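You operate a simulated robot arm through the tools that you are given. There is no shell and no other tool. Be economical: measure what you need, move in short steps, check, and stop when the job is done.

You run a simulated robot arm. Do the job below in one go: nothing can be reset, and whatever is moved stays where it is left.

## Task
Take the slotted latch block from the low grey bench top and leave it on the low blue table top. Then put the grey port plug on the trolley top. Then put the bag marked "rings" from the low grey bench top on the coupler bench top. Then fetch the steel nut and set it on the wide black ring. Then put the fine white block on the low blue table top away on the blue step top. Then take the orange port plug and put it on top of the green rubbing block. Then take the white port plug and put it on the grey trolley top. The order counts. Set down upright: grey port plug, orange port plug, white port plug.
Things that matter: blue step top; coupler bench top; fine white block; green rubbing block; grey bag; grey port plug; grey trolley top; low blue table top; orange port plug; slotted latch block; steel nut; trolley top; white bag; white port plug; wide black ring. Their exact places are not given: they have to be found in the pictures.

Only the result counts: the job must be done as asked and must still hold three seconds after the hand-in. Knocking over, shifting, dropping, spilling or breaking anything else fails it.

## Robot
A 7-joint arm with a vacuum gripper on a trunk, on a base that drives. Base frame: it is fixed to the floor where the robot stands at the start and does not move with it; the origin is under the middle of the robot, x ahead of it, y to its left, z up; the surface under the hand at the start is at about z = 0.74. Lengths are in m, angles in rad, forces in N, time in s.
With the tool pointing down near the work surface it reaches from about 0.14 to 0.82 m from the robot's upright axis, wherever it stands. Its first joint turns from -2.897 to 2.897 rad. Places, roughly: blue step top (15x258 cm) [-3.58, 6.84, 0.96]; coupler bench top [-2, 2.7, 0.8]; fine white block [0.5, 1.75, 0.75]; green rubbing block (10x6x5 cm) [-9.9, 6.9, 0.8]; grey bag, white bag [0.5, -0.25, 0.75]; grey port plug [0.25, 0, 0.75]; grey trolley top [-9.5, 3.3, 0.8]; low blue table top [0.6, 2, 0.7]; orange port plug [-9.25, 6.5, 0.75]; slotted latch block (12x6x3 cm) [0.5, 0, 0.8]; steel nut (5x5x3 cm) [0.6, 0.8, 0.8]; trolley top [0.4, -1.3, 0.7]; white port plug [-9.25, 6.5, 0.75]; wide black ring (6x6x3 cm) [0.6, 0.9, 0.8]. Payload 1.88 kg.
Tool frame: the origin (TCP) lies in the middle of the cups' lips, and z points out of the cups. The gripper has 1 cup of 0.032 m across, covering 0.032 by 0.032 m (tool x, y); the bellows give 0.014 m. With the vacuum on, a cup seals on a smooth face that it is pressed against (1 to 4 N); it does not hold porous or soft things. The pull reaches 41 N.
Orientation is told as [roll, pitch, yaw] about the base's x, y, z axes, in that order, counted from this pose: with the cups facing straight down, the tool's x points along the base's -x, its y along +y and its z along -z.

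## Interface
- The arm moves only by the tool jog_arm. Its arguments are lists of equal length, an entry for each row: "valve": the vacuum: 1 switches it on, 0 off; "linear": the shift along the tool's x, y, z in m, a list of three; "rotation": the turn, a rotation vector about the tool's x, y, z in degrees, a list of three. In form: {"valve": [valve, ...], "linear": [[dx, dy, dz], ...], "rotation": [[rx, ry, rz], ...]}. A call has 1 to 20 rows; each row is the pose to reach, as a shift and turn from the pose commanded when the call began, along the tool's axes at that moment. Rows are played at 5 a second. More than 0.05 m and 0.15 rad between two rows, or a gripper value outside its range, and nothing of the call is played. Where a pose cannot be reached the arm comes as near as it can. A force on the tool above 40 N (or 10 N above the force at the start of the call, whichever is more), or a blocked arm, ends the call early, and 0.2 s more pass. The pull builds up within a second once a cup has sealed. Time passes only in rows, and 0.2 s behind the last, so rows that repeat a pose give it time. It gives the time, the measured TCP pose, the force on the tool (base axes) and the pull of the vacuum at its end, in the units of the frame above (readings bear some noise), with the torque about the TCP (base axes, N m) and any sound that the robot's microphone picked up.
- Cameras (640 x 400 px; columns grow to the right, rows downward): "scene" is now at [0.0155, 0.1801, 1.4371]; the picture's right is [0.19, -0.98, 0.00], its down [-0.76, -0.14, -0.64] and it looks along [0.63, 0.12, -0.77] (base axes); focal length 247 px, centre (320, 200). "wrist" rides on the gripper at [0.082, 0.014, -0.216] in the tool frame; the picture's right is [-0.17, 0.99, 0.00], its down [-0.91, -0.15, -0.37] and it looks along [-0.37, -0.06, 0.93] (tool axes); focal length 243 px, centre (320, 200).
- camera(camera): a new picture of that camera. It takes no simulated time.
- move_column(by): slides the trunk up (or, below 0, down) by that many m; the arm and the scene camera ride with it, the base frame stays. It gives what a move gives, with no picture.
- drive_base(legs): drives the robot by 1 to 6 legs, each [ahead, left, turn to the left] in m, m and rad, along the robot's own axes; the way and the turn of a leg run together, so that a leg with both is an arc; at most 1.5 m and 3.142 rad a leg. The arm and the cameras ride along, it lands a little off, and it stops where it bumps. It gives what a move gives.
- pan_tilt(pan, tilt): turns the head with the scene camera to pan (to the left, within 2.705 rad either way) and tilt (down, from -0.506 to 1.204), counted from straight ahead of the robot. It gives what a move gives.
- measure_at(camera, pixels): for up to 12 pixels [column, row] of the newest picture of that camera ("zoom" is the newest enlarged one), the place [x, y, z] in the base frame of the surface seen there, good to about 0.003 m. It takes no simulated time.
- inspect(camera, box): a new picture of the part [left, top, right, bottom] of that camera's present view, enlarged. It takes no simulated time.
- sign_off(): hands the job in; it is judged then, once.

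Work in short steps. Measure before you move; look again where a grasp or a placing could have gone wrong, and mend it. You have 138 turns and 154 pictures in all, those below and enlarged ones among them. Switch the vacuum off and draw the arm clear of the work before you hand the job in, unless the task says otherwise; then end with one line.

The tools are called after "Call:" by a JSON object that holds its "op" and its "data". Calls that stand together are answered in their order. jog_arm: Moves the arm, as the interface text tells. Its arguments: {"type":"object","properties":{"valve":{"type":"array"},"linear":{"type":"array"},"rotation":{"type":"array"}},"required":["valve","linear","rotation"]} The other tools are called the same way: move_column (by) slides the trunk up or down; drive_base (legs) drives the base; pan_tilt (pan, tilt) turns the head that bears the scene camera; camera (camera) takes a picture; measure_at (camera, pixels) gives the place of the surface under pixels of a picture; inspect (camera, box) takes an enlarged picture of a part of a camera's view; sign_off () hands the job in.

At the start:

```text
t: 0.0
position: [0.5602, 0.0737, 1.0047]
tool_rot: [0.001, 0.001, -0.002]
ft_force: [0.1, 0.6, -0.2]
moment: [0.02, 0.0, 0.0]
pull: 0.0
trunk travel left (down, up): [-0.4, 0.19]
robot x, y, heading: [-0.0007, -0.0019, 0.002]
head pan, tilt: [0.187, 0.88]
```

scene: 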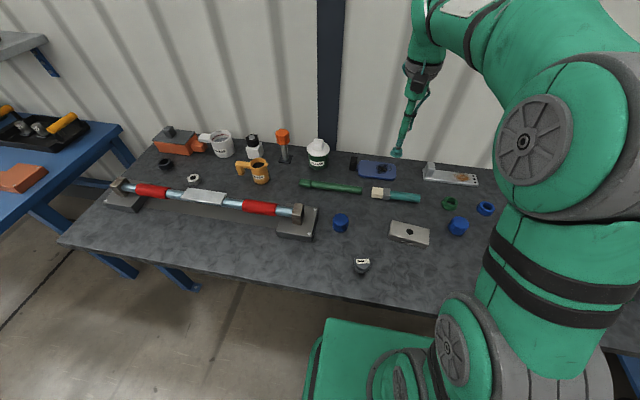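
wrist: 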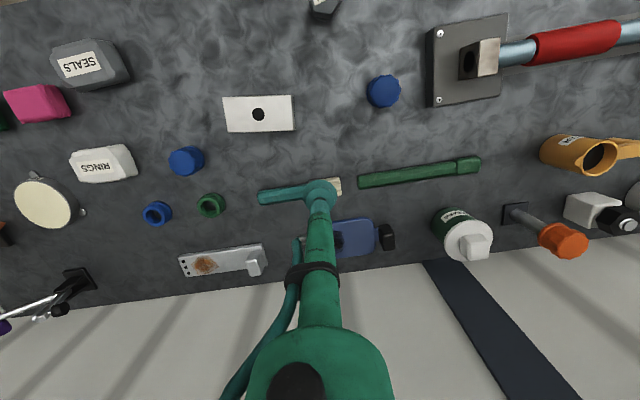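

The wrist view shows a block with a hole at (258,113), a plate at (222,260), bags at (90,65) and (100,163). I enlarge these and measure.

Call:
{"op": "inspect", "data": {"camera": "wrist", "box": [0, 0, 320, 200]}}

Call:
{"op": "inspect", "data": {"camera": "scene", "box": [80, 100, 320, 250]}}

Call:
{"op": "inspect", "data": {"camera": "scene", "box": [320, 150, 520, 290]}}

Call:
{"op": "measure_at", "data": {"camera": "wrist", "pixels": [[225, 100], [293, 98], [295, 130], [228, 132], [240, 115], [278, 115], [100, 163], [90, 65], [325, 5], [222, 260], [300, 60]]}}

```text
2.00 times, centred on (160, 100) of wrist
```

zoom: 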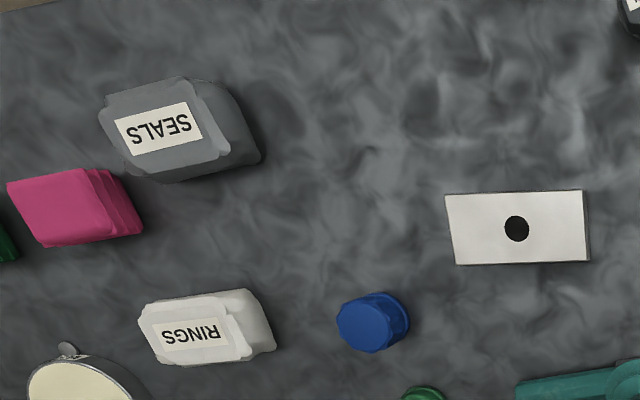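

```text
2.67 times, centred on (200, 175) of scene
```

zoom: 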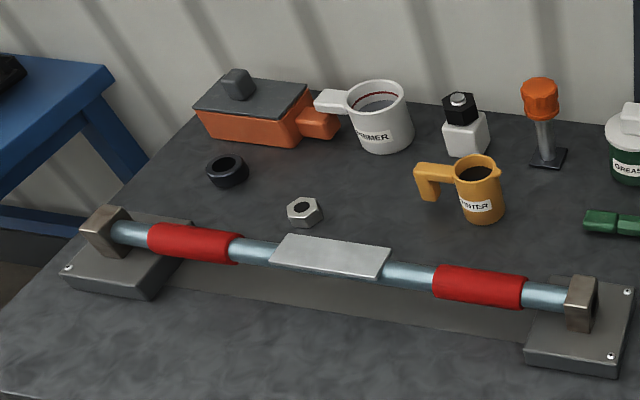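

```text
2.86 times, centred on (420, 220) of scene
```

zoom: 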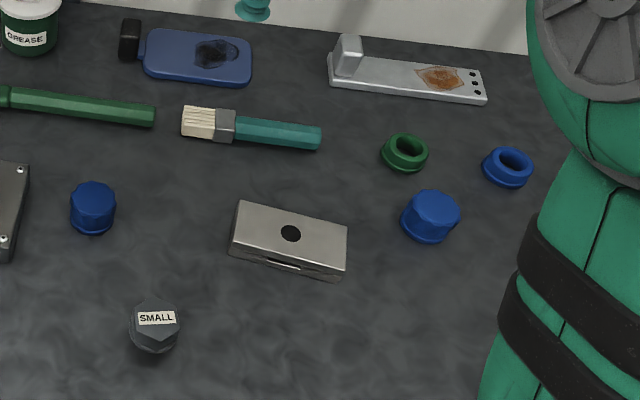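

```text
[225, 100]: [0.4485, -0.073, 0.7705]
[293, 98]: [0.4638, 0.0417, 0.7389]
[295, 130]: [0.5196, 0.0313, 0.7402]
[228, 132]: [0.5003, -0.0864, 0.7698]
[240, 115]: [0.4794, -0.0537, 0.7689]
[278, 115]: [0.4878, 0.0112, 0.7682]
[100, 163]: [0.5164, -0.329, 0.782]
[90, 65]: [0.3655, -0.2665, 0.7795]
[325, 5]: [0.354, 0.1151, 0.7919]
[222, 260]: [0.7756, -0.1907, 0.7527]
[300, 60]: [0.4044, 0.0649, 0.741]
```

The plain block with the dark dot is at about (0.484,-0.022), top z 0.769. I zoom on it tightly to see whether the dot is a hole, and measure the edges of its top and the bench.

Call:
{"op": "inspect", "data": {"camera": "wrist", "box": [210, 80, 306, 140]}}

Call:
{"op": "measure_at", "data": {"camera": "zoom", "pixels": [[100, 117], [540, 110], [545, 320], [130, 335], [320, 230], [430, 220], [220, 220], [325, 160], [325, 300]]}}

Call:
{"op": "measure_at", "data": {"camera": "scene", "pixels": [[68, 240], [382, 300], [362, 262], [193, 179], [166, 163], [15, 180], [50, 180], [118, 128], [70, 150], [100, 165], [220, 275]]}}

```text
6.67 times, centred on (258, 110) of wrist
```

zoom: 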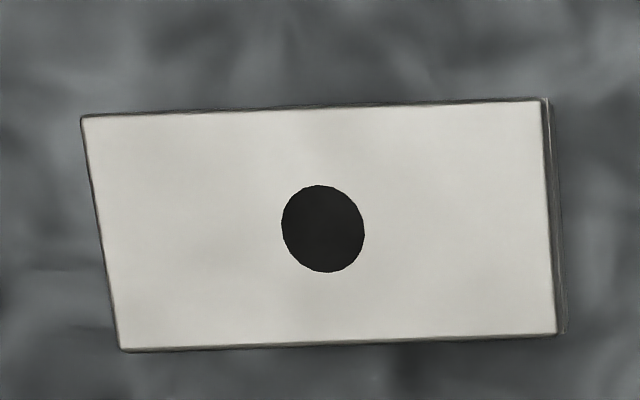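

```text
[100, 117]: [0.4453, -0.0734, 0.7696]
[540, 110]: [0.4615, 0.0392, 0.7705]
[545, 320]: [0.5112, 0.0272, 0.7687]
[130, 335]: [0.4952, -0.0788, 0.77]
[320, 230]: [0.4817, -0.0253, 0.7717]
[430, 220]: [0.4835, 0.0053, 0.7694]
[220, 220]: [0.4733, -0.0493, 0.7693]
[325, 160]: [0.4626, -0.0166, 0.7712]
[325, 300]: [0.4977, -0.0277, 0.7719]
```

```text
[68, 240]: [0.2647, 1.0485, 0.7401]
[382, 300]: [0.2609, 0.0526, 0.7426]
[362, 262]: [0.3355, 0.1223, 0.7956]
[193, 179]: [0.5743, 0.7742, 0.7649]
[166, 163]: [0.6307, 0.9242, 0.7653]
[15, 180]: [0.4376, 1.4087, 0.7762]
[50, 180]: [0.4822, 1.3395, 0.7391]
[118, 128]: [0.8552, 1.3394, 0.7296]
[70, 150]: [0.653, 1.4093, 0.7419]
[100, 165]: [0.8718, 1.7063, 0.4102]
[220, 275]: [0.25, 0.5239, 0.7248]
```

The top is flat at 0.770, with the dot (radius ~10 mm) at (0.482,-0.025) and the long axis along (0.145,0.989). I'll put the cup 31 mm beside the dot at (0.486,0.006) and hover first.

Call:
{"op": "jog_arm", "data": {"valve": [0, 0, 0, 0, 0, 0, 0], "linear": [[0.03, -0.025, 0], [0.055, -0.05, 0.02], [0.074, -0.068, 0.05], [0.074, -0.068, 0.1], [0.074, -0.068, 0.15], [0.074, -0.068, 0.2], [0.074, -0.068, 0.215]], "rotation": [[0, 0, 0], [0, 0, 0], [0, 0, 0], [0, 0, 0], [0, 0, 0], [0, 0, 0], [0, 0, 0]]}}

```text
t: 1.6
position: [0.4886, 0.0058, 0.7901]
tool_rot: [0.0, -0.002, 0.0]
ft_force: [-0.4, -1.4, -0.1]
moment: [0.03, 0.01, -0.02]
pull: 0.0
trunk travel left (down, up): [-0.4, 0.19]
robot x, y, heading: [-0.0012, -0.001, 0.002]
head pan, tilt: [0.187, 0.88]
```

I'm 20 mm above the top with the x/y right; I press down about 24 mm with vacuum on and hold.

Call:
{"op": "jog_arm", "data": {"valve": [1, 1, 1, 1, 1, 1, 1], "linear": [[0, 0, 0.012], [0, 0, 0.019], [0, 0, 0.022], [0, 0, 0.024], [0, 0, 0.024], [0, 0, 0.024], [0, 0, 0.024]], "rotation": [[0, 0, 0], [0, 0, 0], [0, 0, 0], [0, 0, 0], [0, 0, 0], [0, 0, 0], [0, 0, 0]]}}

```text
t: 3.2
position: [0.4858, 0.0053, 0.7659]
tool_rot: [0.0, -0.005, -0.001]
ft_force: [-2.5, 12.2, 18.5]
moment: [-0.01, 0.03, -0.11]
pull: 41.1
trunk travel left (down, up): [-0.4, 0.19]
robot x, y, heading: [-0.0037, 0.0025, -0.003]
head pan, tilt: [0.187, 0.88]
```

Sealed with full pull. I lift 12 cm in steps and read the weight and torque.

Call:
{"op": "jog_arm", "data": {"valve": [1, 1, 1, 1, 1, 1, 1, 1], "linear": [[0, 0, -0.01], [0, 0, -0.02], [0, 0, -0.035], [0, 0, -0.05], [0, 0, -0.075], [0, 0, -0.1], [0, 0, -0.12], [0, 0, -0.12]], "rotation": [[0, 0, 0], [0, 0, 0], [0, 0, 0], [0, 0, 0], [0, 0, 0], [0, 0, 0], [0, 0, 0], [0, 0, 0]]}}

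Call:
{"op": "camera", "data": {"camera": "wrist"}}

Call:
{"op": "pan_tilt", "data": {"pan": 1.3, "tilt": 0.6}}

Call:
{"op": "camera", "data": {"camera": "scene"}}

```text
t: 5.0
position: [0.4847, 0.0025, 0.8858]
tool_rot: [-0.001, 0.0, 0.001]
ft_force: [-0.3, -0.8, 0.5]
moment: [0.03, 0.01, 0.01]
pull: 0.1
trunk travel left (down, up): [-0.4, 0.19]
robot x, y, heading: [-0.0016, 0.001, 0.0]
head pan, tilt: [0.187, 0.88]
```

```text
147 pictures are left
```

wrist: 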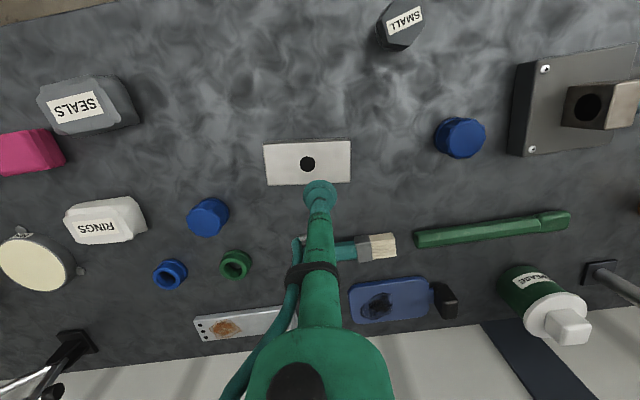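

```text
t: 6.3
position: [0.4845, 0.0032, 0.8846]
tool_rot: [0.001, 0.001, 0.0]
ft_force: [-0.5, -0.6, -0.8]
moment: [0.06, 0.01, 0.0]
pull: 0.0
trunk travel left (down, up): [-0.4, 0.19]
robot x, y, heading: [-0.0013, -0.0013, -0.002]
head pan, tilt: [1.3, 0.6]
```

```text
146 pictures are left
```

scene: 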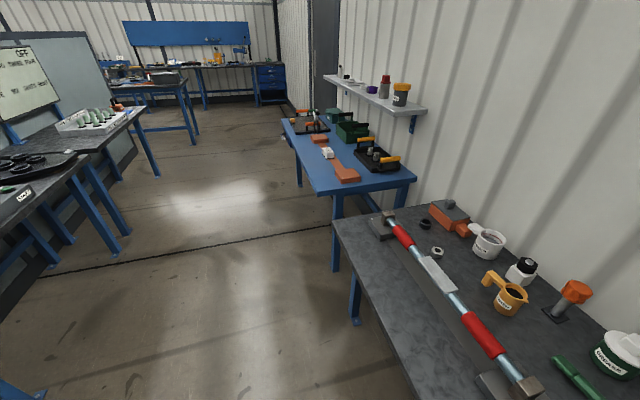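

The pull fell to 0: the block was left behind. I measure where it lies now.

Call:
{"op": "inspect", "data": {"camera": "wrist", "box": [252, 130, 364, 200]}}

Call:
{"op": "measure_at", "data": {"camera": "zoom", "pixels": [[85, 100], [548, 75], [545, 280], [95, 300], [317, 193], [430, 180], [200, 190], [317, 130], [330, 265]]}}

```text
5.71 times, centred on (308, 165) of wrist
```

zoom: 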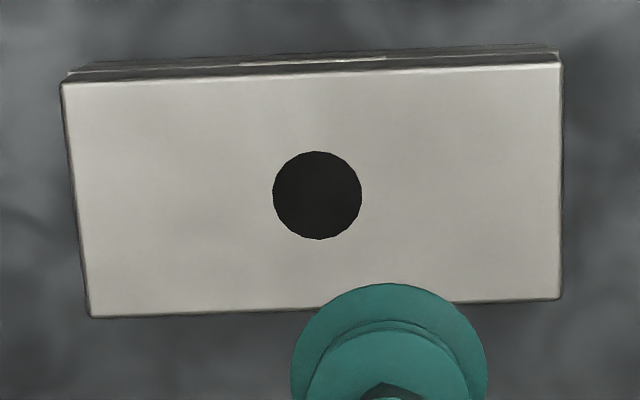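

```text
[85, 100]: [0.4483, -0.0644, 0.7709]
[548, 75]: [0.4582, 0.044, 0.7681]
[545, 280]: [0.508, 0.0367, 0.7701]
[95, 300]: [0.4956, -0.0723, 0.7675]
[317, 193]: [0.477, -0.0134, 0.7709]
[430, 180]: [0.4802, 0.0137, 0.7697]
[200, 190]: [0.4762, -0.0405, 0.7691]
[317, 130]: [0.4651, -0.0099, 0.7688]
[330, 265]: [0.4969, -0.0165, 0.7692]
```

The block shifted ~8 mm and the dot reads flush with the top (0.771), so it is no hole. Weight seems considerable, so I take it at its centre (0.477,-0.0135), press lightly, and lift slowly by 1 cm first.

Call:
{"op": "jog_arm", "data": {"valve": [0, 0, 0, 1, 1, 1, 1, 1, 1, 1, 1, 1], "linear": [[0.0075, -0.0165, 0.04], [0.0075, -0.0165, 0.08], [0.0075, -0.0165, 0.1], [0.0075, -0.0165, 0.11], [0.0075, -0.0165, 0.115], [0.0075, -0.0165, 0.117], [0.0075, -0.0165, 0.118], [0.0075, -0.0165, 0.118], [0.0075, -0.0165, 0.118], [0.0075, -0.0165, 0.118], [0.0075, -0.0165, 0.118], [0.0075, -0.0165, 0.118]], "rotation": [[0, 0, 0], [0, 0, 0], [0, 0, 0], [0, 0, 0], [0, 0, 0], [0, 0, 0], [0, 0, 0], [0, 0, 0], [0, 0, 0], [0, 0, 0], [0, 0, 0], [0, 0, 0]]}}

Call:
{"op": "jog_arm", "data": {"valve": [1, 1, 1, 1, 1, 1], "linear": [[0, 0, -0.004], [0, 0, -0.008], [0, 0, -0.012], [0, 0, -0.016], [0, 0, -0.02], [0, 0, -0.02]], "rotation": [[0, 0, 0], [0, 0, 0], [0, 0, 0], [0, 0, 0], [0, 0, 0], [0, 0, 0]]}}

```text
t: 8.9
position: [0.479, -0.0125, 0.7685]
tool_rot: [-0.001, 0.001, 0.0]
ft_force: [0.1, -7.9, 6.2]
moment: [0.06, 0.02, 0.04]
pull: 40.3
trunk travel left (down, up): [-0.4, 0.19]
robot x, y, heading: [-0.0007, -0.0013, 0.001]
head pan, tilt: [1.3, 0.6]
```

```text
t: 10.3
position: [0.4804, -0.0117, 0.7862]
tool_rot: [0.001, 0.003, 0.0]
ft_force: [1.0, -0.6, -14.6]
moment: [0.03, 0.03, 0.02]
pull: 40.9
trunk travel left (down, up): [-0.4, 0.19]
robot x, y, heading: [0.0015, -0.0027, 0.005]
head pan, tilt: [1.3, 0.6]
```

The block hangs level, ~1.5 kg, pull 41 N. I look closer at the blue table in the scene view for a free spot and raise the load meanwhile.

Call:
{"op": "jog_arm", "data": {"valve": [1, 1, 1, 1, 1, 1, 1], "linear": [[0, 0, -0.015], [0, 0, -0.03], [0, 0, -0.06], [0.02, 0, -0.09], [0.04, 0, -0.12], [0.07, 0, -0.13], [0.07, 0, -0.13]], "rotation": [[0, 0, 0], [0, 0, 0], [0, 0, 0], [0, 0, 0], [0, 0, 0], [0, 0, 0], [0, 0, 0]]}}

Call:
{"op": "inspect", "data": {"camera": "scene", "box": [270, 65, 430, 215]}}

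Call:
{"op": "measure_at", "data": {"camera": "scene", "pixels": [[288, 120], [315, 192], [412, 180], [327, 153], [345, 172], [310, 140], [325, 165], [325, 175], [305, 150], [352, 320], [338, 268]]}}

```text
t: 11.9
position: [0.4063, -0.0122, 0.9163]
tool_rot: [0.001, 0.0, -0.001]
ft_force: [-0.2, -0.5, -13.7]
moment: [0.0, 0.04, 0.04]
pull: 40.3
trunk travel left (down, up): [-0.4, 0.19]
robot x, y, heading: [0.0008, 0.0032, 0.005]
head pan, tilt: [1.3, 0.6]
```

```text
2.67 times, centred on (350, 140) of scene
```

zoom: 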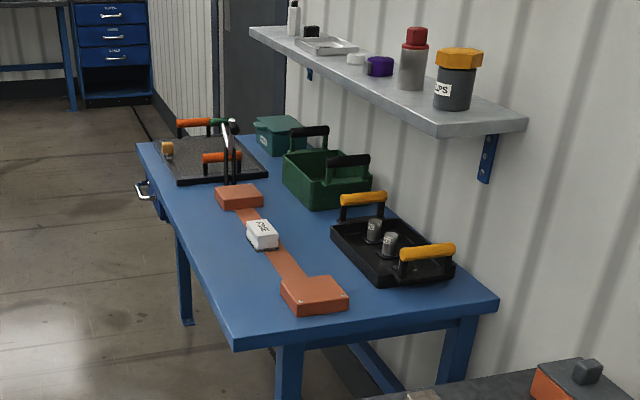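

```text
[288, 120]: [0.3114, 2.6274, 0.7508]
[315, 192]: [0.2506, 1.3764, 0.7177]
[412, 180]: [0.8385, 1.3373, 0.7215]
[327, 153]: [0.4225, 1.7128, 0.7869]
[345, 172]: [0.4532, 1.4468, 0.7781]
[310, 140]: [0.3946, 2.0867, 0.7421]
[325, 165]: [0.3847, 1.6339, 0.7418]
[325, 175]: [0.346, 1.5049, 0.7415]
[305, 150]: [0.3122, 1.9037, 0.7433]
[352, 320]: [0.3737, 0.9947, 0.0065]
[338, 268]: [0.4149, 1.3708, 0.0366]
```

A free strip lies along the front of the blue table (z 0.742), e.g. (0.335,1.93), clear of the orange bridge and the "FINE" block at (0.42,1.71). I raise slightly, draw in and drive left 1.85 m.

Call:
{"op": "jog_arm", "data": {"valve": [1, 1, 1, 1], "linear": [[0.03, 0, -0.02], [0.05, 0, -0.05], [0.05, 0, -0.08], [0.05, 0, -0.08]], "rotation": [[0, 0, 0], [0, 0, 0], [0, 0, 0], [0, 0, 0]]}}

Call:
{"op": "drive_base", "data": {"legs": [[-0.06, 0, 0], [0, 0.95, 0], [0, 0.9, 0]]}}

Call:
{"op": "camera", "data": {"camera": "wrist"}}

```text
t: 12.9
position: [0.356, -0.0124, 0.9968]
tool_rot: [0.001, 0.0, 0.0]
ft_force: [0.1, 0.4, -14.0]
moment: [-0.04, 0.04, 0.0]
pull: 40.7
trunk travel left (down, up): [-0.4, 0.19]
robot x, y, heading: [0.001, -0.004, -0.0]
head pan, tilt: [1.3, 0.6]
```

```text
t: 22.7
position: [0.2915, 1.8176, 0.9957]
tool_rot: [0.001, 0.0, 0.01]
ft_force: [-0.2, 0.2, -13.3]
moment: [0.01, 0.08, 0.01]
pull: 40.2
trunk travel left (down, up): [-0.4, 0.19]
robot x, y, heading: [-0.0649, 1.8283, 0.008]
head pan, tilt: [1.3, 0.6]
```

```text
143 pictures are left
```

wrist: 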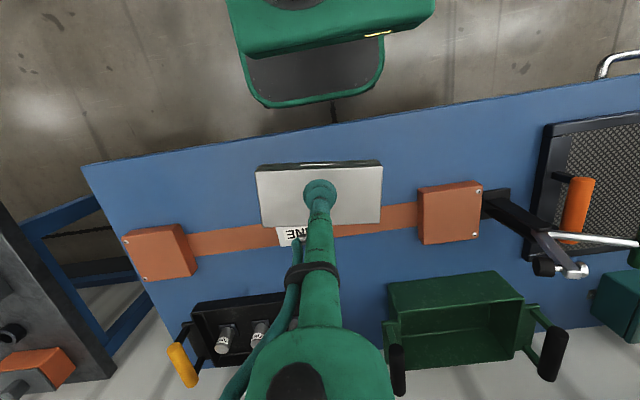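

The blue table lies below; I measure its front edge and the orange strip near the intended spot.

Call:
{"op": "measure_at", "data": {"camera": "wrist", "pixels": [[400, 120], [400, 128], [230, 145], [430, 150], [400, 205], [420, 190], [478, 185], [235, 200], [230, 230], [290, 236], [215, 170]]}}

```text
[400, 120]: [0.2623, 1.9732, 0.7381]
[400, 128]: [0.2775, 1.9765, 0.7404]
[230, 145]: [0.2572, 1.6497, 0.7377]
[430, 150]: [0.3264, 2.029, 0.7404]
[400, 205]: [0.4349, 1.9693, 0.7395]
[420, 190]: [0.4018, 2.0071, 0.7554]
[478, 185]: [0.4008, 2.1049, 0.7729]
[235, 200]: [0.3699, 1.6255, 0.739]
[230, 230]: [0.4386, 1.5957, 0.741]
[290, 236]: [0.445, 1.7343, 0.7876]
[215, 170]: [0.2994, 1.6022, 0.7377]
```

I set it down at (0.325,1.88): approach to just above, then feel for the contact.

Call:
{"op": "jog_arm", "data": {"valve": [1, 1, 1, 1, 1, 1, 1, 1, 1], "linear": [[-0.02, 0.03, 0.02], [-0.033, 0.06, 0.05], [-0.033, 0.06, 0.09], [-0.033, 0.06, 0.13], [-0.033, 0.06, 0.17], [-0.033, 0.06, 0.2], [-0.033, 0.06, 0.212], [-0.033, 0.06, 0.217], [-0.033, 0.06, 0.217]], "rotation": [[0, 0, 0], [0, 0, 0], [0, 0, 0], [0, 0, 0], [0, 0, 0], [0, 0, 0], [0, 0, 0], [0, 0, 0], [0, 0, 0]]}}

Call:
{"op": "jog_arm", "data": {"valve": [1, 1, 1, 1, 1], "linear": [[0, 0, 0.003], [0, 0, 0.006], [0, 0, 0.008], [0, 0, 0.01], [0, 0, 0.01]], "rotation": [[0, 0, 0], [0, 0, 0], [0, 0, 0], [0, 0, 0], [0, 0, 0]]}}

```text
t: 24.7
position: [0.3241, 1.8788, 0.7781]
tool_rot: [-0.001, 0.0, 0.009]
ft_force: [-0.8, 0.7, -15.3]
moment: [0.02, 0.07, -0.01]
pull: 40.9
trunk travel left (down, up): [-0.4, 0.19]
robot x, y, heading: [-0.0684, 1.8259, 0.008]
head pan, tilt: [1.3, 0.6]
```

```text
t: 25.9
position: [0.3217, 1.8791, 0.7703]
tool_rot: [0.0, -0.002, 0.006]
ft_force: [-4.7, 2.5, 5.7]
moment: [0.02, -0.03, -0.14]
pull: 41.0
trunk travel left (down, up): [-0.4, 0.19]
robot x, y, heading: [-0.0663, 1.8278, 0.009]
head pan, tilt: [1.3, 0.6]
```

It rests (force turned to +5.7 N). Vacuum off, wait, then rise.

Call:
{"op": "jog_arm", "data": {"valve": [0, 0, 0, 0, 0, 0, 0, 0, 0, 0, 0], "linear": [[0, 0, 0], [0, 0, 0], [0, 0, 0], [0, 0, 0], [0, 0, -0.005], [0, 0, -0.015], [0, 0, -0.04], [0, 0, -0.08], [0.02, 0, -0.12], [0.05, 0, -0.16], [0.05, 0, -0.2]], "rotation": [[0, 0, 0], [0, 0, 0], [0, 0, 0], [0, 0, 0], [0, 0, 0], [0, 0, 0], [0, 0, 0], [0, 0, 0], [0, 0, 0], [0, 0, 0], [0, 0, 0]]}}

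Call:
{"op": "camera", "data": {"camera": "wrist"}}

Call:
{"op": "pan_tilt", "data": {"pan": 1.9, "tilt": 0.3}}

Call:
{"op": "camera", "data": {"camera": "scene"}}

```text
t: 28.3
position: [0.2713, 1.8819, 0.9727]
tool_rot: [0.001, -0.001, 0.009]
ft_force: [0.3, 0.3, 0.4]
moment: [-0.03, -0.04, -0.04]
pull: 0.0
trunk travel left (down, up): [-0.4, 0.19]
robot x, y, heading: [-0.0648, 1.8281, 0.002]
head pan, tilt: [1.3, 0.6]
```

```text
142 pictures are left
```

wrist: 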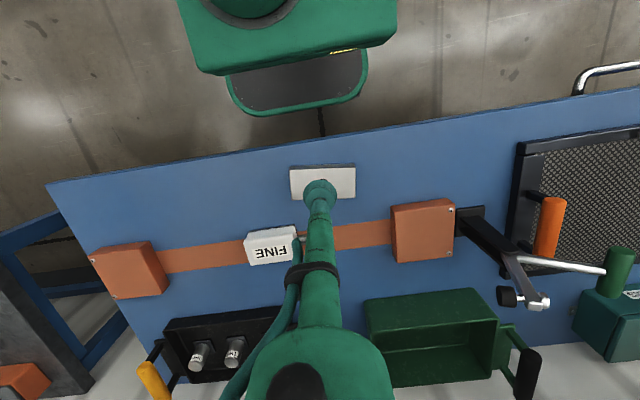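

```text
t: 29.3
position: [0.2726, 1.881, 0.9721]
tool_rot: [0.0, 0.001, 0.009]
ft_force: [0.9, -0.1, 0.1]
moment: [-0.01, -0.01, 0.03]
pull: 0.1
trunk travel left (down, up): [-0.4, 0.19]
robot x, y, heading: [-0.0697, 1.8266, 0.006]
head pan, tilt: [1.901, 0.3]
```

```text
141 pictures are left
```

scene: 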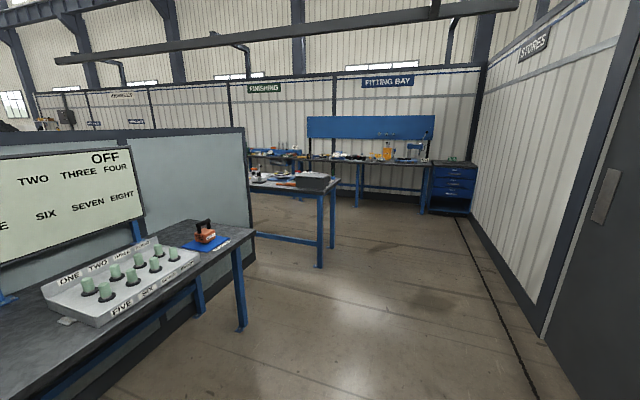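

Latch block is down at (0.32,1.88). Now back to the bench for the grey plug ("SMALL" at about (0.335,0.12)).

Call:
{"op": "drive_base", "data": {"legs": [[0, -0.9, 0], [0, -0.85, 0]]}}

Call:
{"op": "pan_tilt", "data": {"pan": -1.0, "tilt": 0.7}}

Call:
{"op": "camera", "data": {"camera": "scene"}}

Call:
{"op": "camera", "data": {"camera": "wrist"}}

```text
t: 38.2
position: [0.2775, 0.12, 0.9735]
tool_rot: [-0.001, 0.0, 0.005]
ft_force: [0.0, 0.1, 0.2]
moment: [0.02, 0.0, 0.01]
pull: 0.0
trunk travel left (down, up): [-0.4, 0.19]
robot x, y, heading: [-0.0603, 0.0628, 0.007]
head pan, tilt: [1.901, 0.3]
```

```text
t: 40.7
position: [0.276, 0.1174, 0.9714]
tool_rot: [-0.002, 0.0, 0.005]
ft_force: [-0.7, -0.4, 0.4]
moment: [0.01, 0.03, -0.02]
pull: 0.0
trunk travel left (down, up): [-0.4, 0.19]
robot x, y, heading: [-0.061, 0.0616, 0.006]
head pan, tilt: [-1.0, 0.7]
```

```text
140 pictures are left
```

scene: 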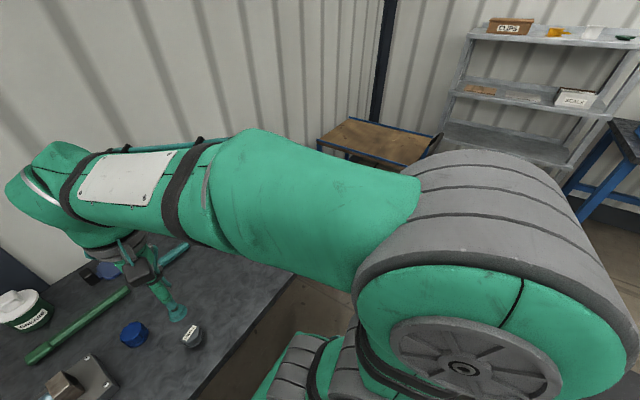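

```text
139 pictures are left
```

wrist: 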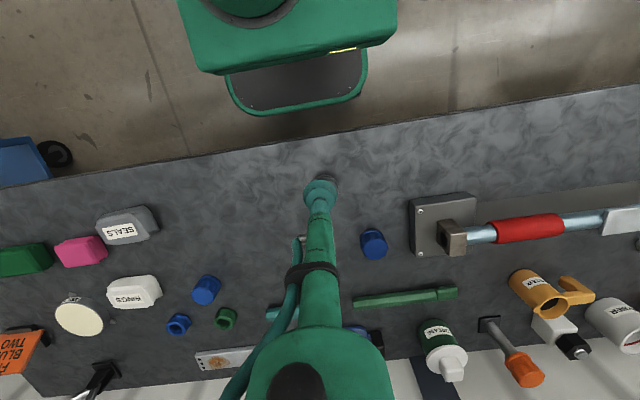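

The plug sits right under the cup; I see it in the scene view at (190,337). I enlarge it and measure its top.

Call:
{"op": "inspect", "data": {"camera": "scene", "box": [160, 300, 224, 360]}}

Call:
{"op": "measure_at", "data": {"camera": "zoom", "pixels": [[300, 220], [340, 240], [240, 260], [300, 290], [330, 300], [250, 310], [380, 300], [310, 350]]}}

Call:
{"op": "measure_at", "data": {"camera": "scene", "pixels": [[375, 140], [340, 125], [400, 160], [420, 140], [322, 145], [350, 120], [436, 140], [405, 150]]}}

Call:
{"op": "inspect", "data": {"camera": "scene", "box": [300, 80, 460, 180]}}

```text
6.67 times, centred on (192, 330) of scene
```

zoom: 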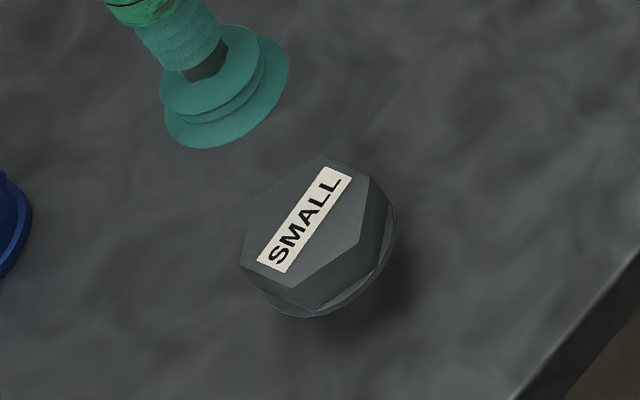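

```text
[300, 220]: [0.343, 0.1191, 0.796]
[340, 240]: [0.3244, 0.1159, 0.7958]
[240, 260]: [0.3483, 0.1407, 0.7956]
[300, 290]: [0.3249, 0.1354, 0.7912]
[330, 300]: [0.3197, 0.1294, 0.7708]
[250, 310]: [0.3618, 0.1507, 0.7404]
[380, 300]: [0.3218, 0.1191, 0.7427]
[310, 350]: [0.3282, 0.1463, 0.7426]
```

```text
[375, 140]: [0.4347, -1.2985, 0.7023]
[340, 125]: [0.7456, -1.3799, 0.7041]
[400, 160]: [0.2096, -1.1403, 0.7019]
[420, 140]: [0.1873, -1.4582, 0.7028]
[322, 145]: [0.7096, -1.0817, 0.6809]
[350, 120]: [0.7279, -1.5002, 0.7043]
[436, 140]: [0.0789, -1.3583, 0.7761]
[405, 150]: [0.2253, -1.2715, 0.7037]
```

```text
4.00 times, centred on (380, 130) of scene
```

zoom: 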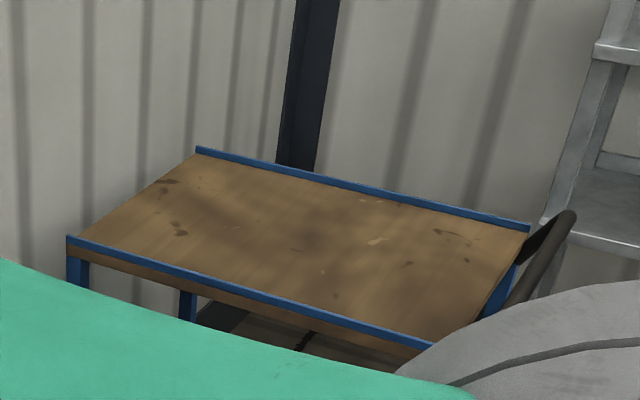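

Plug top centre is about (0.341,0.120), z 0.796. I hover above and then press lightly.

Call:
{"op": "jog_arm", "data": {"valve": [0, 0, 0, 0, 1, 1, 1, 1, 1, 1, 1, 1], "linear": [[-0.035, 0.002, 0.03], [-0.065, 0.003, 0.07], [-0.065, 0.003, 0.115], [-0.065, 0.003, 0.15], [-0.065, 0.003, 0.168], [-0.065, 0.003, 0.175], [-0.065, 0.003, 0.178], [-0.065, 0.003, 0.18], [-0.065, 0.003, 0.18], [-0.065, 0.003, 0.18], [-0.065, 0.003, 0.18], [-0.065, 0.003, 0.18]], "rotation": [[0, 0, 0], [0, 0, 0], [0, 0, 0], [0, 0, 0], [0, 0, 0], [0, 0, 0], [0, 0, 0], [0, 0, 0], [0, 0, 0], [0, 0, 0], [0, 0, 0], [0, 0, 0]]}}

```text
t: 43.3
position: [0.342, 0.1208, 0.7926]
tool_rot: [0.0, 0.001, 0.004]
ft_force: [1.8, 1.2, 5.3]
moment: [-0.03, -0.09, 0.0]
pull: 41.1
trunk travel left (down, up): [-0.4, 0.19]
robot x, y, heading: [-0.0612, 0.0648, 0.003]
head pan, tilt: [-1.0, 0.7]
```

Sealed with 41 N. Lift slowly.

Call:
{"op": "jog_arm", "data": {"valve": [1, 1, 1, 1, 1, 1, 1, 1, 1], "linear": [[0, 0, -0.005], [0, 0, -0.01], [0, 0, -0.02], [0, 0, -0.04], [0, 0, -0.07], [0, 0, -0.11], [0, 0, -0.15], [0.03, 0, -0.18], [0.03, 0, -0.18]], "rotation": [[0, 0, 0], [0, 0, 0], [0, 0, 0], [0, 0, 0], [0, 0, 0], [0, 0, 0], [0, 0, 0], [0, 0, 0], [0, 0, 0]]}}

Call:
{"op": "camera", "data": {"camera": "scene"}}

```text
t: 45.3
position: [0.312, 0.1223, 0.9689]
tool_rot: [0.0, -0.001, 0.005]
ft_force: [-0.3, -0.7, -0.8]
moment: [0.0, 0.02, -0.02]
pull: 40.7
trunk travel left (down, up): [-0.4, 0.19]
robot x, y, heading: [-0.0637, 0.0639, 0.002]
head pan, tilt: [-1.0, 0.7]
```

```text
136 pictures are left
```

scene: 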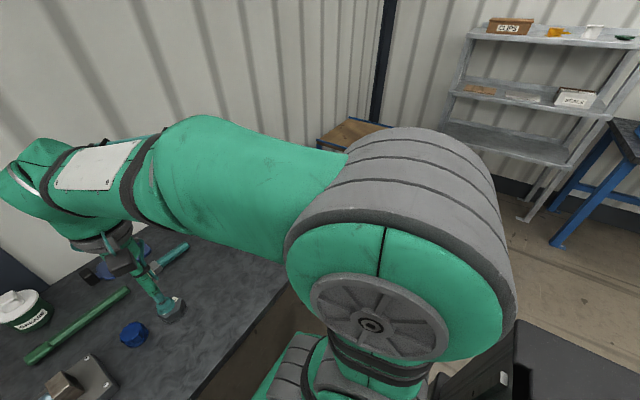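

Plug held (light). I drive right 0.68 m so that the trolley (z 0.703, x 0.15–0.7, y −1.08…−1.5) is in reach, then look.

Call:
{"op": "drive_base", "data": {"legs": [[0, -0.68, 0]]}}

Call:
{"op": "pan_tilt", "data": {"pan": -0.75, "tilt": 0.75}}

Call:
{"op": "camera", "data": {"camera": "scene"}}

Call:
{"op": "camera", "data": {"camera": "wrist"}}

```text
t: 49.0
position: [0.3167, -0.5519, 0.9687]
tool_rot: [-0.001, 0.002, 0.004]
ft_force: [-0.2, -0.1, -1.1]
moment: [-0.02, -0.01, 0.01]
pull: 41.4
trunk travel left (down, up): [-0.4, 0.19]
robot x, y, heading: [-0.059, -0.6089, 0.0]
head pan, tilt: [-1.0, 0.7]
```

```text
t: 49.8
position: [0.3165, -0.5512, 0.9685]
tool_rot: [0.0, 0.0, 0.004]
ft_force: [-0.2, -1.5, -0.5]
moment: [0.0, 0.0, -0.03]
pull: 41.1
trunk travel left (down, up): [-0.4, 0.19]
robot x, y, heading: [-0.0568, -0.607, -0.002]
head pan, tilt: [-0.75, 0.75]
```

```text
135 pictures are left
```

scene: 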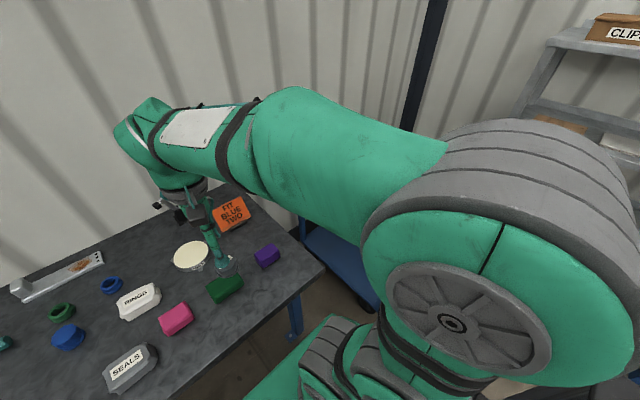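

```text
134 pictures are left
```

wrist: 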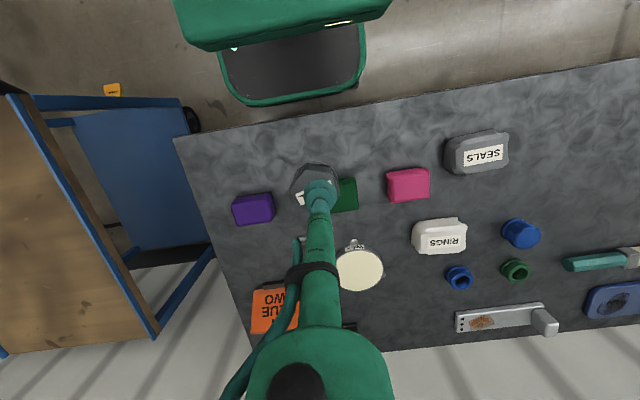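

I measure the trolley rim and top in the wrist view around (30–70,200).

Call:
{"op": "measure_at", "data": {"camera": "wrist", "pixels": [[75, 200], [20, 200], [25, 120], [50, 250], [15, 98], [150, 325], [5, 160]]}}

```text
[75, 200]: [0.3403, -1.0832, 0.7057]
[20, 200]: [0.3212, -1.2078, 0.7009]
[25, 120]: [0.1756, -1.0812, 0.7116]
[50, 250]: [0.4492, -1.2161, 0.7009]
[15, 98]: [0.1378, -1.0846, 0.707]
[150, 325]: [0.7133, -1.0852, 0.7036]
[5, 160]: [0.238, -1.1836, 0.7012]
```

Rim at y≈−1.083, top z 0.701. I move over to (0.36,−1.20) at height, then descend to just above.

Call:
{"op": "jog_arm", "data": {"valve": [1, 1, 1, 1, 1, 1, 1, 1, 1, 1, 1, 1, 1, 1, 1, 1, 1, 1, 1, 1], "linear": [[-0.005, -0.045, 0], [-0.01, -0.09, 0], [-0.015, -0.135, 0], [-0.02, -0.18, 0], [-0.025, -0.225, 0], [-0.03, -0.27, 0], [-0.035, -0.315, 0], [-0.04, -0.36, 0], [-0.045, -0.405, 0], [-0.045, -0.45, 0], [-0.045, -0.495, 0], [-0.045, -0.54, 0], [-0.045, -0.585, 0], [-0.045, -0.62, 0], [-0.045, -0.65, 0.02], [-0.045, -0.65, 0.06], [-0.045, -0.65, 0.1], [-0.045, -0.65, 0.14], [-0.045, -0.65, 0.17], [-0.045, -0.65, 0.195]], "rotation": [[0, 0, 0], [0, 0, 0], [0, 0, 0], [0, 0, 0], [0, 0, 0], [0, 0, 0], [0, 0, 0], [0, 0, 0], [0, 0, 0], [0, 0, 0], [0, 0, 0], [0, 0, 0], [0, 0, 0], [0, 0, 0], [0, 0, 0], [0, 0, 0], [0, 0, 0], [0, 0, 0], [0, 0, 0], [0, 0, 0]]}}

Call:
{"op": "camera", "data": {"camera": "wrist"}}

```text
t: 54.0
position: [0.364, -1.2037, 0.7747]
tool_rot: [0.001, 0.001, 0.004]
ft_force: [-0.6, -0.3, 0.4]
moment: [-0.01, -0.02, -0.01]
pull: 40.7
trunk travel left (down, up): [-0.4, 0.19]
robot x, y, heading: [-0.062, -0.607, 0.002]
head pan, tilt: [-0.75, 0.75]
```

```text
133 pictures are left
```

wrist: 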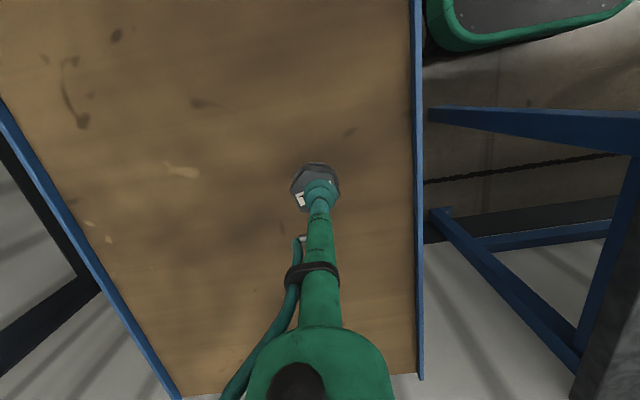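

Clear top beneath. I lower 24 mm onto the top, release and rise.

Call:
{"op": "jog_arm", "data": {"valve": [1, 1, 1, 1, 1], "linear": [[0, 0, 0.01], [0, 0, 0.017], [0, 0, 0.021], [0, 0, 0.024], [0, 0, 0.024]], "rotation": [[0, 0, 0], [0, 0, 0], [0, 0, 0], [0, 0, 0], [0, 0, 0]]}}

```text
t: 55.2
position: [0.3634, -1.2015, 0.7535]
tool_rot: [-0.004, -0.003, 0.004]
ft_force: [1.5, 1.1, 16.1]
moment: [-0.02, -0.1, -0.02]
pull: 40.5
trunk travel left (down, up): [-0.4, 0.19]
robot x, y, heading: [-0.0572, -0.6087, 0.002]
head pan, tilt: [-0.75, 0.75]
```

It rests firmly. Release, wait and rise, then bring the arm back over the bench.

Call:
{"op": "jog_arm", "data": {"valve": [0, 0, 0, 0, 0, 0, 0, 0, 0, 0], "linear": [[0, 0, -0.002], [0, 0, -0.002], [0, 0, -0.002], [0, 0, -0.002], [0, 0, -0.01], [0, 0, -0.03], [0, 0, -0.07], [0, 0, -0.12], [0, 0, -0.17], [0, 0, -0.22]], "rotation": [[0, 0, 0], [0, 0, 0], [0, 0, 0], [0, 0, 0], [0, 0, 0], [0, 0, 0], [0, 0, 0], [0, 0, 0], [0, 0, 0], [0, 0, 0]]}}

Call:
{"op": "jog_arm", "data": {"valve": [0, 0, 0, 0, 0, 0, 0, 0, 0, 0, 0, 0, 0, 0, 0], "linear": [[0, 0.045, 0], [0, 0.09, 0], [0, 0.135, 0], [0, 0.18, 0], [0, 0.225, 0], [0, 0.27, 0], [0, 0.315, 0], [0, 0.36, 0], [0, 0.405, 0], [0, 0.45, 0], [0, 0.495, 0], [0, 0.54, 0], [0, 0.585, 0], [0, 0.62, 0], [0, 0.65, 0]], "rotation": [[0, 0, 0], [0, 0, 0], [0, 0, 0], [0, 0, 0], [0, 0, 0], [0, 0, 0], [0, 0, 0], [0, 0, 0], [0, 0, 0], [0, 0, 0], [0, 0, 0], [0, 0, 0], [0, 0, 0], [0, 0, 0], [0, 0, 0]]}}

Call:
{"op": "camera", "data": {"camera": "wrist"}}

```text
t: 57.4
position: [0.3672, -1.2012, 0.9712]
tool_rot: [0.003, 0.003, 0.003]
ft_force: [0.1, 0.5, -0.5]
moment: [0.02, 0.0, 0.01]
pull: 0.1
trunk travel left (down, up): [-0.4, 0.19]
robot x, y, heading: [-0.0553, -0.6098, 0.004]
head pan, tilt: [-0.75, 0.75]
```

```text
t: 60.6
position: [0.3578, -0.5486, 0.9692]
tool_rot: [0.001, 0.0, 0.005]
ft_force: [0.1, 0.0, -0.5]
moment: [0.0, 0.02, 0.0]
pull: 0.1
trunk travel left (down, up): [-0.4, 0.19]
robot x, y, heading: [-0.0591, -0.6094, 0.002]
head pan, tilt: [-0.75, 0.75]
```

```text
132 pictures are left
```

wrist: 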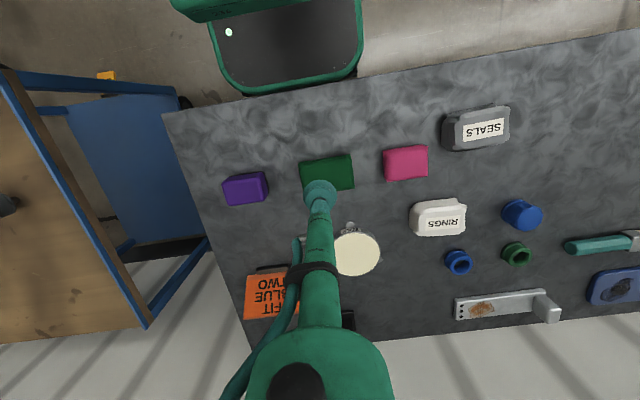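

The plug is visible on the trolley at (5,205). I check it, and zoom in on the RINGS bag at (438,218).

Call:
{"op": "inspect", "data": {"camera": "wrist", "box": [0, 175, 64, 235]}}

Call:
{"op": "inspect", "data": {"camera": "wrist", "box": [398, 188, 478, 244]}}

Call:
{"op": "measure_at", "data": {"camera": "zoom", "pixels": [[130, 130], [300, 115], [500, 110], [540, 200], [540, 300], [320, 225], [410, 220], [220, 240], [330, 350], [150, 350], [420, 330]]}}

```text
6.67 times, centred on (32, 205) of wrist
```

zoom: 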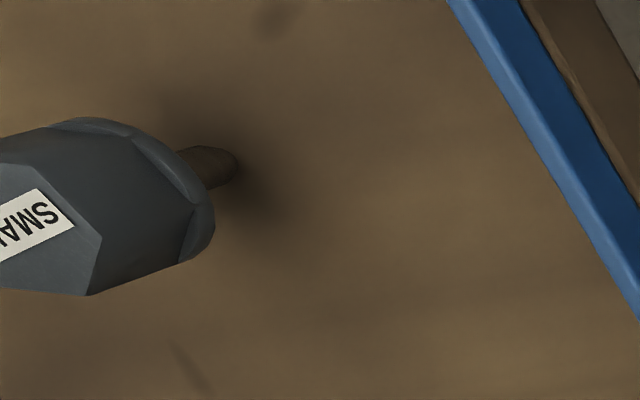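

```text
7.14 times, centred on (438, 216) of wrist
```

zoom: 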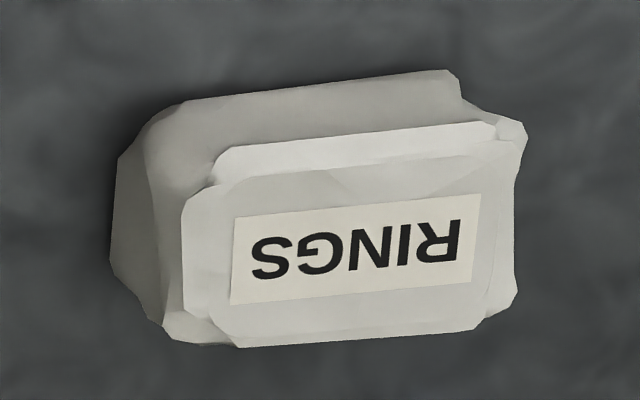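

```text
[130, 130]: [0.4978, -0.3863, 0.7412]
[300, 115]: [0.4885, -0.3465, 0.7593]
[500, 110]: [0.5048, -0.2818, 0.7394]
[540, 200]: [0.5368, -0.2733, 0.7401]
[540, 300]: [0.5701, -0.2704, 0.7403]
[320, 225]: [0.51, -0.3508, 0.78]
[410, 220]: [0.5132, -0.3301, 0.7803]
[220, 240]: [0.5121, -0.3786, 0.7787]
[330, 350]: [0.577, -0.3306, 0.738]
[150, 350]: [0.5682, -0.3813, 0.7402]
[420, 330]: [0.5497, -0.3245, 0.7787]
```

The plug stands. The bag's flat top (z 0.779) centres at about (0.519,−0.345); I go there and press lightly with vacuum.

Call:
{"op": "jog_arm", "data": {"valve": [0, 0, 0, 0, 0, 0, 0, 0, 0, 1, 1, 1, 1, 1, 1, 1, 1], "linear": [[-0.03, 0.035, 0], [-0.06, 0.07, 0], [-0.09, 0.105, 0], [-0.12, 0.14, 0], [-0.15, 0.175, 0], [-0.161, 0.203, 0.02], [-0.161, 0.203, 0.07], [-0.161, 0.203, 0.12], [-0.161, 0.203, 0.16], [-0.161, 0.203, 0.18], [-0.161, 0.203, 0.188], [-0.161, 0.203, 0.192], [-0.161, 0.203, 0.194], [-0.161, 0.203, 0.194], [-0.161, 0.203, 0.194], [-0.161, 0.203, 0.194], [-0.161, 0.203, 0.194]], "rotation": [[0, 0, 0], [0, 0, 0], [0, 0, 0], [0, 0, 0], [0, 0, 0], [0, 0, 0], [0, 0, 0], [0, 0, 0], [0, 0, 0], [0, 0, 0], [0, 0, 0], [0, 0, 0], [0, 0, 0], [0, 0, 0], [0, 0, 0], [0, 0, 0], [0, 0, 0]]}}

```text
t: 64.2
position: [0.5213, -0.3477, 0.7776]
tool_rot: [0.003, 0.0, 0.002]
ft_force: [6.9, -0.1, 18.7]
moment: [0.03, 0.02, -0.01]
pull: 40.8
trunk travel left (down, up): [-0.4, 0.19]
robot x, y, heading: [-0.0553, -0.6091, 0.0]
head pan, tilt: [-0.75, 0.75]
```

Sealed on the bag. Lift gently.

Call:
{"op": "jog_arm", "data": {"valve": [1, 1, 1, 1, 1, 1, 1, 1, 1, 1, 1], "linear": [[0, 0, -0.005], [0, 0, -0.01], [0, 0, -0.02], [0, 0, -0.04], [0, 0, -0.07], [0, 0, -0.11], [0, 0, -0.15], [0.03, 0, -0.18], [0.07, 0, -0.2], [0.11, 0, -0.2], [0.15, 0, -0.2]], "rotation": [[0, 0, 0], [0, 0, 0], [0, 0, 0], [0, 0, 0], [0, 0, 0], [0, 0, 0], [0, 0, 0], [0, 0, 0], [0, 0, 0], [0, 0, 0], [0, 0, 0]]}}

Call:
{"op": "camera", "data": {"camera": "wrist"}}

Call:
{"op": "pan_tilt", "data": {"pan": 1.6, "tilt": 0.3}}

Call:
{"op": "camera", "data": {"camera": "scene"}}

```text
t: 66.6
position: [0.367, -0.3485, 0.975]
tool_rot: [0.0, -0.001, 0.005]
ft_force: [0.0, 0.6, -1.7]
moment: [0.0, 0.01, 0.0]
pull: 41.0
trunk travel left (down, up): [-0.4, 0.19]
robot x, y, heading: [-0.06, -0.6152, -0.001]
head pan, tilt: [-0.75, 0.75]
```

```text
129 pictures are left
```

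wrist: 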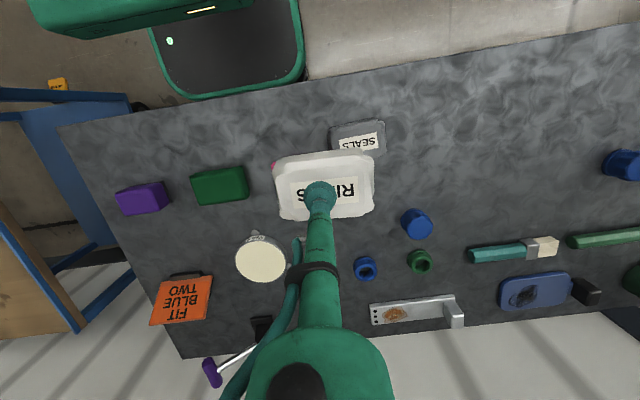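

```text
t: 68.8
position: [0.3699, -0.3493, 0.9747]
tool_rot: [0.0, 0.0, 0.003]
ft_force: [0.4, 0.3, -1.0]
moment: [0.01, -0.02, -0.02]
pull: 40.2
trunk travel left (down, up): [-0.4, 0.19]
robot x, y, heading: [-0.0618, -0.6119, 0.004]
head pan, tilt: [1.6, 0.3]
```

```text
128 pictures are left
```

scene: 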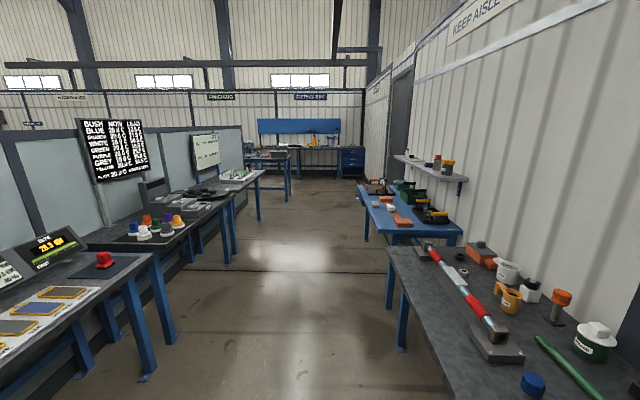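

Bag held. I measure benches on the left to find the one at (−2,2.7).

Call:
{"op": "measure_at", "data": {"camera": "scene", "pixels": [[105, 265], [155, 260], [40, 300], [160, 225], [220, 200], [205, 190], [240, 178], [262, 172], [225, 175], [180, 205], [270, 155], [222, 185]]}}

Call:
{"op": "inspect", "data": {"camera": "scene", "box": [100, 130, 300, 260]}}

```text
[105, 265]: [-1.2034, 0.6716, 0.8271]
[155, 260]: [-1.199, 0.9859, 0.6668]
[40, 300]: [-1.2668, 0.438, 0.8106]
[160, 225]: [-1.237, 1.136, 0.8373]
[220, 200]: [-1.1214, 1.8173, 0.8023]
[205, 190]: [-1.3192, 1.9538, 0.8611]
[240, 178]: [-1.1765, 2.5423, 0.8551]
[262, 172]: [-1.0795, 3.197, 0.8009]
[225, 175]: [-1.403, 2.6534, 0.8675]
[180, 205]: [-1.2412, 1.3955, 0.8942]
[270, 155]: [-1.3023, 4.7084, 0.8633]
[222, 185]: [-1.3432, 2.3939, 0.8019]
```

```text
3.08 times, centred on (200, 195) of scene
```

zoom: 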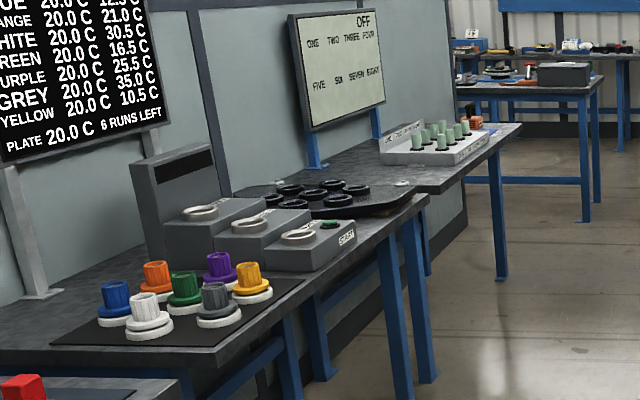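

The bench with the ONE–EIGHT board spans y 2.2–3.3, front x≈−1.1: probably the coupler bench. I back off, drive up the aisle and turn to face −x, then look.

Call:
{"op": "drive_base", "data": {"legs": [[-0.36, 0, 0], [0, 1.5, 0], [0, 1.5, 0], [0, 0.3, 0], [0, 0, 3.1]]}}

Call:
{"op": "pan_tilt", "data": {"pan": 0.3, "tilt": 0.5}}

Call:
{"op": "camera", "data": {"camera": "scene"}}

```text
t: 94.0
position: [-0.858, 2.4506, 0.9741]
tool_rot: [-0.001, 0.001, 3.045]
ft_force: [0.2, 1.1, -2.2]
moment: [0.0, -0.04, 0.01]
pull: 40.8
trunk travel left (down, up): [-0.4, 0.19]
robot x, y, heading: [-0.4074, 2.6627, 3.046]
head pan, tilt: [1.6, 0.3]
```

```text
t: 95.4
position: [-0.8577, 2.4499, 0.9743]
tool_rot: [0.0, 0.0, 3.043]
ft_force: [-0.2, 0.3, -1.4]
moment: [0.04, -0.01, -0.03]
pull: 41.1
trunk travel left (down, up): [-0.4, 0.19]
robot x, y, heading: [-0.4067, 2.6626, 3.045]
head pan, tilt: [0.3, 0.499]
```

```text
126 pictures are left
```

scene: 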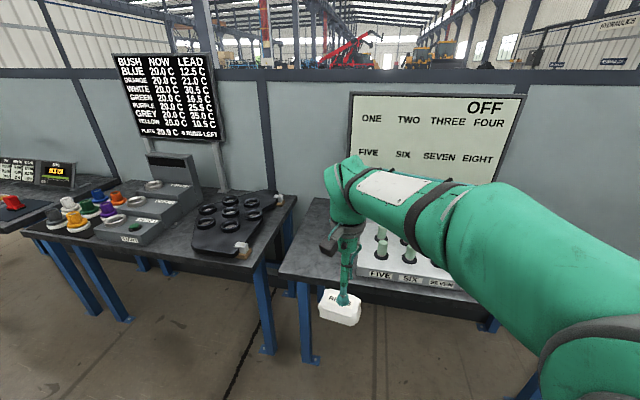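

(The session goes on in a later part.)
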